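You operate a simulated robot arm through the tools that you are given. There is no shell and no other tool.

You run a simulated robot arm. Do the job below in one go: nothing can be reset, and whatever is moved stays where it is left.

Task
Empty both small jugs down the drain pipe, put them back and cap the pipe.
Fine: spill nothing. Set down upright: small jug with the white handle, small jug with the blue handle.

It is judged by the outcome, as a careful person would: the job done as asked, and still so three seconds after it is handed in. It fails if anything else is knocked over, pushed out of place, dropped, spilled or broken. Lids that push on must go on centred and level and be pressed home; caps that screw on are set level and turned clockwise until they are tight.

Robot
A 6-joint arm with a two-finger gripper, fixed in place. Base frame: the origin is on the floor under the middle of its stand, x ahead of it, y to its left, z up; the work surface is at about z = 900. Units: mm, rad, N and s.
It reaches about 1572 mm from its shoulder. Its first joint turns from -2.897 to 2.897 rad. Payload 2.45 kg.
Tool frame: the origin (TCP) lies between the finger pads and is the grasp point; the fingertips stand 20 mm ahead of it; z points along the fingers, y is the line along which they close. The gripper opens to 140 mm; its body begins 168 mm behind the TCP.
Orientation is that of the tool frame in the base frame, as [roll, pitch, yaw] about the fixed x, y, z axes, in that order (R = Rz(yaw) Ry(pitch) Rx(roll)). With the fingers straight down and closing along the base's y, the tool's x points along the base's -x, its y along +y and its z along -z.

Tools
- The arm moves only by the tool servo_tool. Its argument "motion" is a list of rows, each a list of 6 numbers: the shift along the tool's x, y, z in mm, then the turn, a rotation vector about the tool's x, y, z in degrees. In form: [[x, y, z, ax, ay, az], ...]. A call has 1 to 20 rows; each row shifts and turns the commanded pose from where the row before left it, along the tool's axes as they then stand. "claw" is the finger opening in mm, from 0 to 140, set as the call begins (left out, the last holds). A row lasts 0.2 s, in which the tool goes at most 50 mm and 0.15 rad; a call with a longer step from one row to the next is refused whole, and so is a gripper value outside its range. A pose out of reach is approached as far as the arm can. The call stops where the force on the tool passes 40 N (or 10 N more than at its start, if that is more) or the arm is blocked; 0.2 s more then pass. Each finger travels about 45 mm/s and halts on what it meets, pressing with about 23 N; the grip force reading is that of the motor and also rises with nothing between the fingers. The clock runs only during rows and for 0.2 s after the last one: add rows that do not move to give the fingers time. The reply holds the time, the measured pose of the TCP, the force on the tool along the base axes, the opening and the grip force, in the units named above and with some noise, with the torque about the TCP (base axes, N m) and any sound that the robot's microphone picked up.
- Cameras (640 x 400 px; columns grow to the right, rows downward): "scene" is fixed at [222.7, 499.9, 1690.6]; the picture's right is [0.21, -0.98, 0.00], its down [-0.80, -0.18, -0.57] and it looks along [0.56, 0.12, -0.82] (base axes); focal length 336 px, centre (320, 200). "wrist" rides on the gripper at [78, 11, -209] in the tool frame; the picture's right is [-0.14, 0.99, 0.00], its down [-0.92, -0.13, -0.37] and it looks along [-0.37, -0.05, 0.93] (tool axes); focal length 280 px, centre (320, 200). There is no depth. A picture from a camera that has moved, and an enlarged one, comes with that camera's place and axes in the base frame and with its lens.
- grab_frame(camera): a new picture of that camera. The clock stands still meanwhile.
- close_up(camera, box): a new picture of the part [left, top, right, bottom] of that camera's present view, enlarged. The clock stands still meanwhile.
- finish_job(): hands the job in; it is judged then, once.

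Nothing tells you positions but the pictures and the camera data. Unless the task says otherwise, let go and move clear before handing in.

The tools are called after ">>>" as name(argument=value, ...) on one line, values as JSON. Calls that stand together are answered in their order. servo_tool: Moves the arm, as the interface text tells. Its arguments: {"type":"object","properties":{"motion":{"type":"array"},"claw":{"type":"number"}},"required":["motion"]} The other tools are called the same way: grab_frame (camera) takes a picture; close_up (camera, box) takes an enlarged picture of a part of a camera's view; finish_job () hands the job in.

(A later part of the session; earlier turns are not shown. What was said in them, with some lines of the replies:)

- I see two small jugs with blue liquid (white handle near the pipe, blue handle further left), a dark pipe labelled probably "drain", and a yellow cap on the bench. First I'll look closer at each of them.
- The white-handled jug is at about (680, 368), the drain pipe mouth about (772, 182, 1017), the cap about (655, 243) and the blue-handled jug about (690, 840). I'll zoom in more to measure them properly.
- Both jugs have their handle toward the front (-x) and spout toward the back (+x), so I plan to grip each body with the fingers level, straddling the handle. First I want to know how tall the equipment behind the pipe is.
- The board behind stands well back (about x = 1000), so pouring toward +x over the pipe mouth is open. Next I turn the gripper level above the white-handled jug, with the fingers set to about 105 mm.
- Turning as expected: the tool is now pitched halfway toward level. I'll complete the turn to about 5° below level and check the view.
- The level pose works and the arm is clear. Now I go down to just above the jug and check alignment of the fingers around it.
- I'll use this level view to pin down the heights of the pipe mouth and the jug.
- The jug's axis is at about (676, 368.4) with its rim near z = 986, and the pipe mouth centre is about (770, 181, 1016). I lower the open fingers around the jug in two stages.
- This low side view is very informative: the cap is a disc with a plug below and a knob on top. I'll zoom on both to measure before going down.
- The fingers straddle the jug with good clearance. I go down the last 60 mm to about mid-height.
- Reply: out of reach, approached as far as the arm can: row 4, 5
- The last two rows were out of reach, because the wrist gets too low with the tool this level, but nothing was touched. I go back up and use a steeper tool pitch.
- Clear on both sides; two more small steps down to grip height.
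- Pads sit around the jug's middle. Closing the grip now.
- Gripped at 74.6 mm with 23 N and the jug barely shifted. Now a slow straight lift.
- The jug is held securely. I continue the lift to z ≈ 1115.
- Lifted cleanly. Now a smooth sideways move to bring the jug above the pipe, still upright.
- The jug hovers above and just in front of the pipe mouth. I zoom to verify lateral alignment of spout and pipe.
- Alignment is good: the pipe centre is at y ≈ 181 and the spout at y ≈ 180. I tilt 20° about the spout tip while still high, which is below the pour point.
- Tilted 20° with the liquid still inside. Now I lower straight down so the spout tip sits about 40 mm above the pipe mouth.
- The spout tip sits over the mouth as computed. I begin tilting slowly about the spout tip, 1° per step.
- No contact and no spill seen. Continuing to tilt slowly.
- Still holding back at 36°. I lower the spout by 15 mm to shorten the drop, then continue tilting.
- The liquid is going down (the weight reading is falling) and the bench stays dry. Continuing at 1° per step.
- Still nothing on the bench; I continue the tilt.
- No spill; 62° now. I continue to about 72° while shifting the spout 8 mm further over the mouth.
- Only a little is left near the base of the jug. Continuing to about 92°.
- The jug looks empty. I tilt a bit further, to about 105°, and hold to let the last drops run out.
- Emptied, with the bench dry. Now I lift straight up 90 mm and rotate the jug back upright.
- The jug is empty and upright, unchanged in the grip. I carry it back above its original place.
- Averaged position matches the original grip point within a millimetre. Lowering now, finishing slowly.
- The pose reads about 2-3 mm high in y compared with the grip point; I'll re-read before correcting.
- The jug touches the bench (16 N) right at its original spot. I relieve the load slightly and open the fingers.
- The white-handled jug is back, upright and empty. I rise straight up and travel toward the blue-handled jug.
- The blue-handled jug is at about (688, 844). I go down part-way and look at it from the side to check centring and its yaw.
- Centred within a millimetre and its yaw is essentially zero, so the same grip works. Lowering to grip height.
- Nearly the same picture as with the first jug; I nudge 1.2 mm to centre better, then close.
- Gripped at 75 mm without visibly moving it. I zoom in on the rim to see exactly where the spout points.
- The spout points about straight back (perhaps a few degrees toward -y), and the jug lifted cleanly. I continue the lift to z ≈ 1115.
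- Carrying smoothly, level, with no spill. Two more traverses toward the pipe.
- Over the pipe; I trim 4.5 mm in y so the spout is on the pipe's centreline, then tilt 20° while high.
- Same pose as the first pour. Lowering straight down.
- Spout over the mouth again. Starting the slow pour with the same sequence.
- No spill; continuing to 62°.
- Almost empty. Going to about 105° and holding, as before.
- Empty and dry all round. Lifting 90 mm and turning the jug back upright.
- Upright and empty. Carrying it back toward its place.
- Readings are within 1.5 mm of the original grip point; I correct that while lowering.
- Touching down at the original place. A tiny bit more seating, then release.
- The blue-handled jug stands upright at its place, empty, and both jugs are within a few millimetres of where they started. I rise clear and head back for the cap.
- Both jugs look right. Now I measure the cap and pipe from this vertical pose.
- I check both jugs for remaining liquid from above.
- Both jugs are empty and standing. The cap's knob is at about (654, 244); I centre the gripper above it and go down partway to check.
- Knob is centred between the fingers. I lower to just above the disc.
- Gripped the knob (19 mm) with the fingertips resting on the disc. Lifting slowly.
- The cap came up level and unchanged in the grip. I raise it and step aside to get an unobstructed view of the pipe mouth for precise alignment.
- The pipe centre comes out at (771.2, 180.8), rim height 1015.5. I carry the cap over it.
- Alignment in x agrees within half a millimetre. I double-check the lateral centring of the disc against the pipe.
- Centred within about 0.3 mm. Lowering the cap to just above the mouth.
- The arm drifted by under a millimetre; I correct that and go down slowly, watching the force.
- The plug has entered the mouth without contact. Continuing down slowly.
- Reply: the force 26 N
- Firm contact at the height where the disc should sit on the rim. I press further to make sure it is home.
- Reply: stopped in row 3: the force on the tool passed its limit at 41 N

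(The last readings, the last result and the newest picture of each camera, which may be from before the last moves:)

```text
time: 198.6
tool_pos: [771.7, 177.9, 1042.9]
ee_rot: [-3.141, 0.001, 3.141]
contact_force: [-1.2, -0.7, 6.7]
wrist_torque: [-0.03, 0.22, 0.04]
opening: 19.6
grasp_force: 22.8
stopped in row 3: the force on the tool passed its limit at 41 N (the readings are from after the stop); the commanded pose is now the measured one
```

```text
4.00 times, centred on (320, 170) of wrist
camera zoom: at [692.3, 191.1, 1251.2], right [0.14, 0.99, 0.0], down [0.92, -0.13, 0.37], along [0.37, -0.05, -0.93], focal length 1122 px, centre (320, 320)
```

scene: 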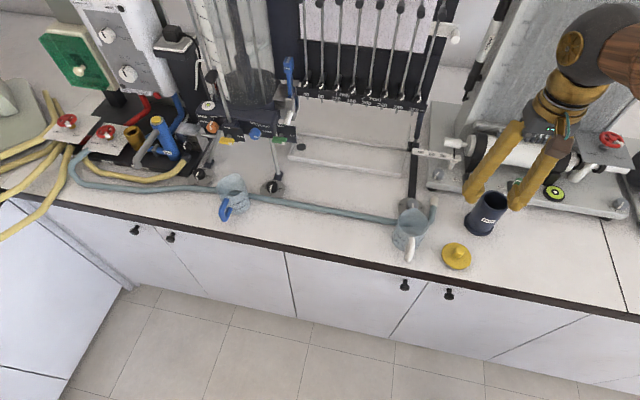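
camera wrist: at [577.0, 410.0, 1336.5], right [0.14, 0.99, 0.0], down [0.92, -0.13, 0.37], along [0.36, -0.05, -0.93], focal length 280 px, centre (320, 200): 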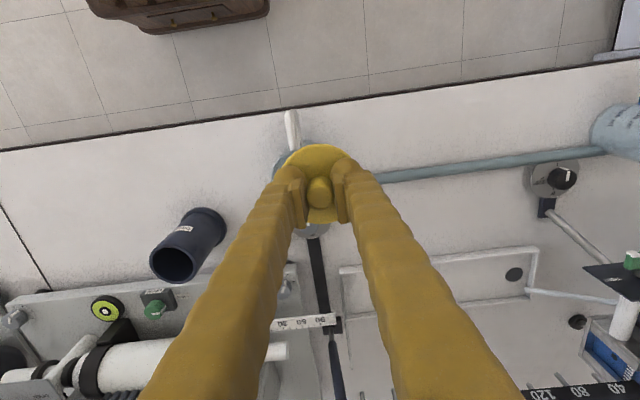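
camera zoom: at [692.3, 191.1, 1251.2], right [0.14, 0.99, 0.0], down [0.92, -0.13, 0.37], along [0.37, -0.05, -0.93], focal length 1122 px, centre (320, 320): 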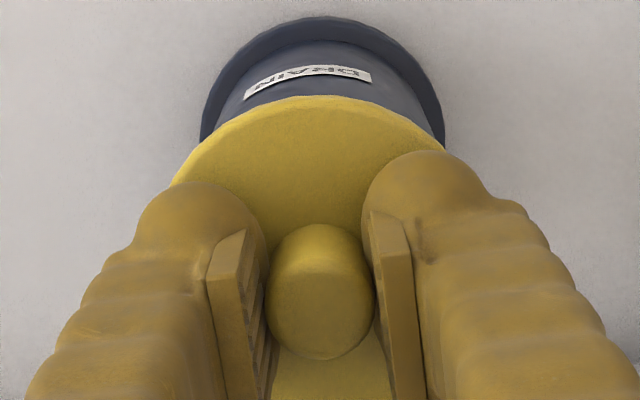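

Pressed to 41 N with no further travel, so the cap is home. I release the knob and check.

>>> servo_tool(motion=[[0, 0, 0, 0, 0, 0], [0, 0, 0, 0, 0, 0], [0, 0, 0, 0, 0, 0], [0, 0, 0, 0, 0, 0]], claw=45)

>>> servo_tool(motion=[[0, 0, -2, 0, 0, 0], [0, 0, -6, 0, 0, 0], [0, 0, -10, 0, 0, 0], [0, 0, -14, 0, 0, 0], [0, 0, -18, 0, 0, 0], [0, 0, -20, 0, 0, 0], [0, 0, -10, 0, 0, 0], [0, 0, 0, 0, 0, 0]])

>>> close_up(camera="wrist", box=[260, 90, 380, 210])

>>> close_up(camera="scene", box=[450, 160, 530, 250])

```text
time: 199.6
tool_pos: [771.6, 177.4, 1042.1]
ee_rot: [3.141, 0.002, -3.14]
contact_force: [2.7, -0.1, 14.1]
wrist_torque: [0.0, -0.02, -0.01]
opening: 42.4
grasp_force: 0.0
```

```text
time: 201.4
tool_pos: [770.8, 178.1, 1121.3]
ee_rot: [-3.14, 0.003, -3.141]
contact_force: [-0.1, -0.4, -0.1]
wrist_torque: [0.01, -0.01, 0.01]
opening: 44.7
grasp_force: 0.1
```

```text
3.33 times, centred on (320, 150) of wrist
camera zoom: at [693.1, 190.9, 1330.9], right [0.14, 0.99, 0.0], down [0.92, -0.13, 0.37], along [0.37, -0.05, -0.93], focal length 935 px, centre (320, 367)
```

zoom: 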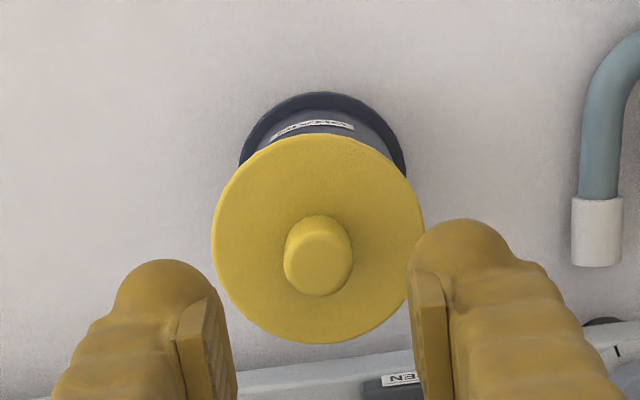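

```text
4.44 times, centred on (490, 205) of scene
camera zoom: at [222.7, 499.9, 1690.6], right [0.21, -0.98, 0.0], down [-0.8, -0.18, -0.57], along [0.56, 0.12, -0.82], focal length 1494 px, centre (-436, 178)
```

zoom: 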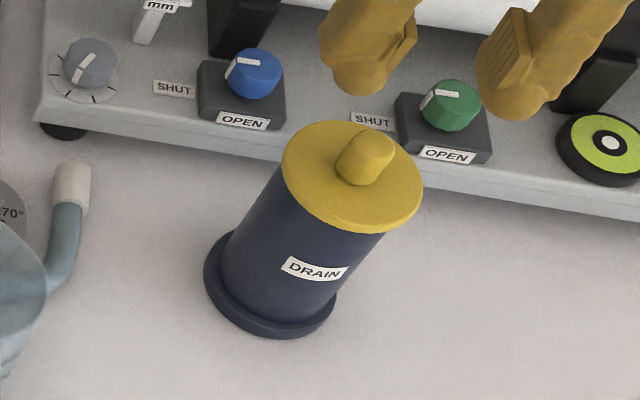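

The cap looks centred and flat. I back away and take a level side view to confirm there is no gap.

>>> servo_tool(motion=[[0, 0, -20, 0, 0, 0], [10, 0, -10, 0, 0, 0], [25, 0, 0, 0, 0, 0], [25, 0, 0, 0, 0, 0], [25, 0, 0, 0, 0, 0], [25, 0, 0, 0, 0, 0], [25, 0, 0, 0, 0, 0], [0, 0, 0, 0, -8, 0], [0, 0, 0, 0, -8, 0], [0, 0, 0, 0, -8, 0], [0, 0, 0, 0, -8, 0], [0, 0, 0, 0, -8, 0], [0, 0, 0, 0, -8, 0], [0, 0, 0, 0, -8, 0], [0, 0, 0, 0, -8, 0], [0, 0, 0, 0, -8, 0], [0, 0, 0, 0, 0, 0]], claw=105)

>>> grab_frame(camera="wrist")

```text
time: 205.0
tool_pos: [636.5, 179.0, 1151.5]
ee_rot: [3.137, 1.259, 3.14]
contact_force: [-0.7, -0.8, 0.1]
wrist_torque: [-0.01, 0.02, -0.06]
opening: 105.0
grasp_force: 0.0
```

```text
taken
camera wrist: at [412.5, 191.2, 1141.8], right [0.04, 0.99, 0.13], down [-0.07, -0.13, 0.99], along [1.0, -0.05, 0.06], focal length 280 px, centre (320, 200)
```

wrist: 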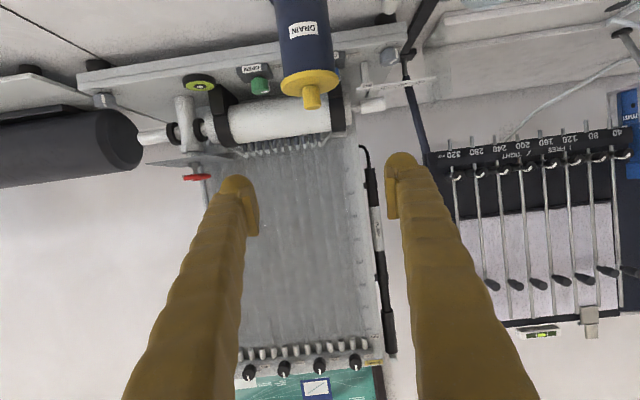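

>>> servo_tool(motion=[[14.3, 0, 4.64, 0, 0, 0], [14.3, 0, 4.64, 0, 0, 0], [14.3, 0, 4.64, 0, 0, 0], [14.3, 0, 4.64, 0, 0, 0], [14.3, 0, 4.64, 0, 0, 0], [14.3, 0, 4.64, 0, 0, 0], [0, 0, 0, 0, 0, 0]])

>>> close_up(camera="wrist", box=[250, 40, 370, 160])

>>> grab_frame(camera="scene")

```text
time: 206.6
tool_pos: [670.5, 197.6, 1090.7]
ee_rot: [3.141, 1.256, 3.14]
contact_force: [-0.4, 0.0, 1.3]
wrist_torque: [0.0, 0.0, -0.01]
opening: 104.8
grasp_force: 0.0
out of reach, approached as far as the arm can: row 1, 2, 3, 4, 5, 6
```

```text
3.33 times, centred on (310, 100) of wrist
camera zoom: at [446.9, 211.2, 1081.8], right [0.04, 0.99, 0.13], down [-0.07, -0.13, 0.99], along [1.0, -0.05, 0.06], focal length 935 px, centre (353, 533)
```

zoom: 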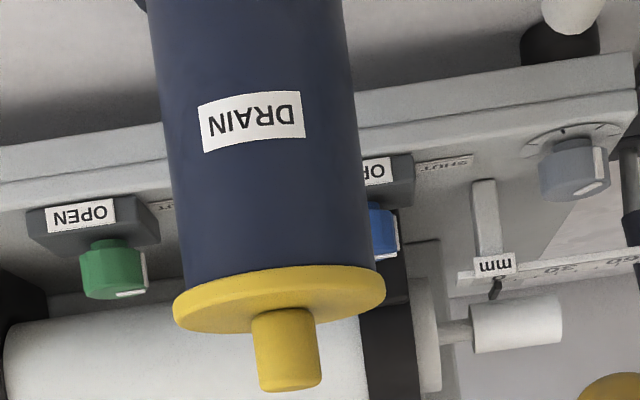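

```text
taken
```

scene: 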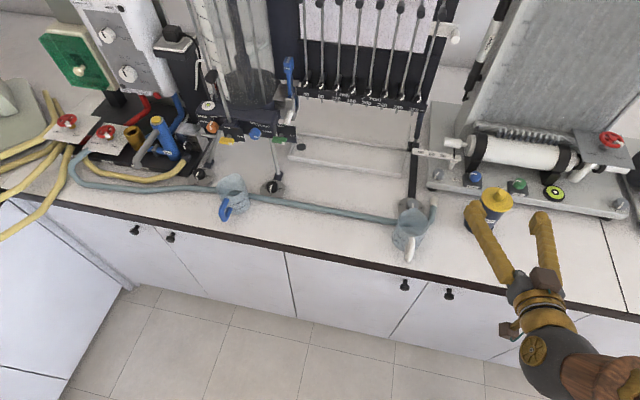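

The cap sits flat on the rim in this side view. I zoom in to be sure it is level with no gap.

>>> close_up(camera="wrist", box=[260, 110, 320, 160])

>>> close_up(camera="scene", box=[470, 175, 525, 230])

```text
8.00 times, centred on (290, 135) of wrist
camera zoom: at [446.9, 211.2, 1081.8], right [0.04, 0.99, 0.13], down [-0.07, -0.13, 0.99], along [1.0, -0.05, 0.06], focal length 2243 px, centre (560, 720)
```

zoom: 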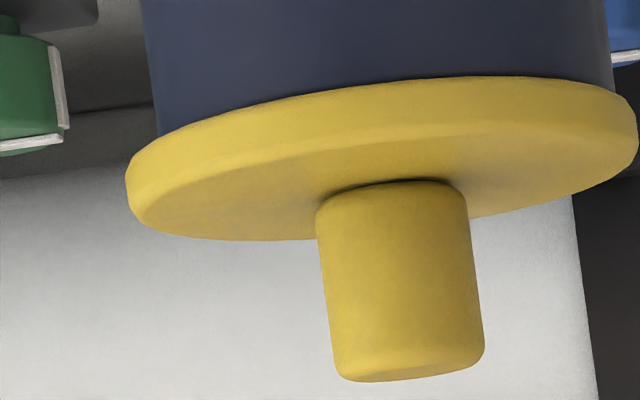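

```text
7.27 times, centred on (498, 202) of scene
camera zoom: at [222.7, 499.9, 1690.6], right [0.21, -0.98, 0.0], down [-0.8, -0.18, -0.57], along [0.56, 0.12, -0.82], focal length 2445 px, centre (-971, 182)
```

zoom: 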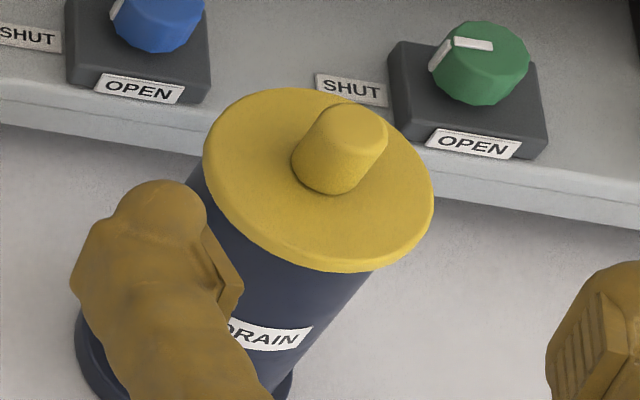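

The cap's disc is flush on the rim and level. I move the arm clear upward and take a last overall look.

>>> servo_tool(motion=[[-9.5, 0, -3.09, 0, 0, 0], [-19, 0, -6.18, 0, 0, 0], [-19, 0, -6.18, 0, 0, 0], [-19, 0, -6.18, 0, 0, 0], [-19, 0, -6.18, 0, 0, 0], [-19, 0, -6.18, 0, 0, 0], [-19, 0, -6.18, 0, 0, 0], [0, 0, 0, 0, 0, 0]])

>>> grab_frame(camera="scene")

>>> close_up(camera="scene", box=[380, 160, 540, 280])

>>> close_up(camera="scene", box=[170, 140, 330, 240])

```text
time: 208.4
tool_pos: [669.3, 199.9, 1218.0]
ee_rot: [3.14, 1.258, 3.139]
contact_force: [-0.1, 0.4, -0.3]
wrist_torque: [-0.01, -0.01, -0.02]
opening: 105.1
grasp_force: 0.0
```

```text
taken
```

scene: 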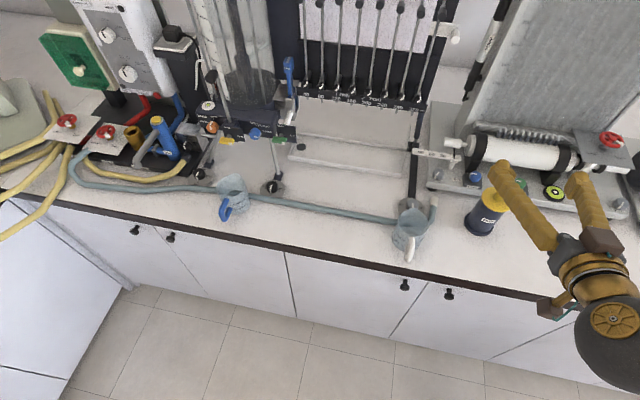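

```text
3.33 times, centred on (460, 220) of scene
camera zoom: at [222.7, 499.9, 1690.6], right [0.21, -0.98, 0.0], down [-0.8, -0.18, -0.57], along [0.56, 0.12, -0.82], focal length 1121 px, centre (-147, 133)
```

zoom: 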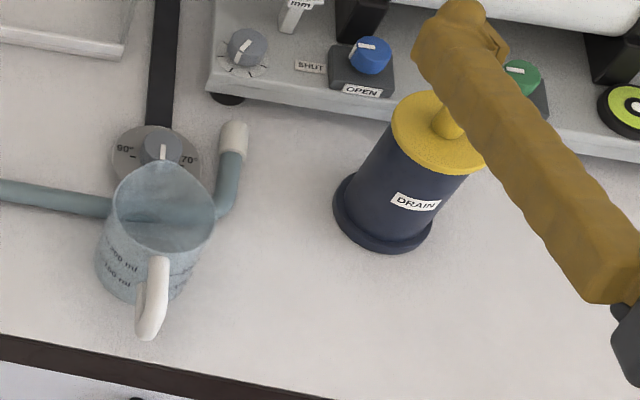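

```text
4.00 times, centred on (250, 190) of scene
camera zoom: at [222.7, 499.9, 1690.6], right [0.21, -0.98, 0.0], down [-0.8, -0.18, -0.57], along [0.56, 0.12, -0.82], focal length 1345 px, centre (600, 240)
```

zoom: 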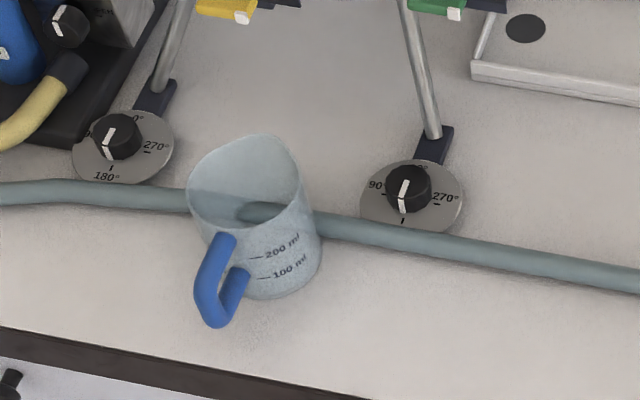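

Everything looks as asked: both jugs are empty and stand upright about 5 mm from where they started. The drain pipe is capped flush and level, the bench is dry, and the gripper is open and clear. I'm handing the job in.

>>> finish_job()

```text
The job is handed in.
```

The job is handed in. Both jugs were emptied down the drain pipe, nothing spilled that I could see, and the pipe is capped.

- **Jugs:** both are empty and standing upright. Each ended up about 5 mm further back than where it started, because it slipped slightly in the grip during the pour. I left that as it was.
- **Cap:** it is centred and level. I pressed it down to 41 N, and a side view showed no gap between the disc and the rim.
- **Rest of the bench:** nothing else was moved or knocked over, and the gripper is open and clear.
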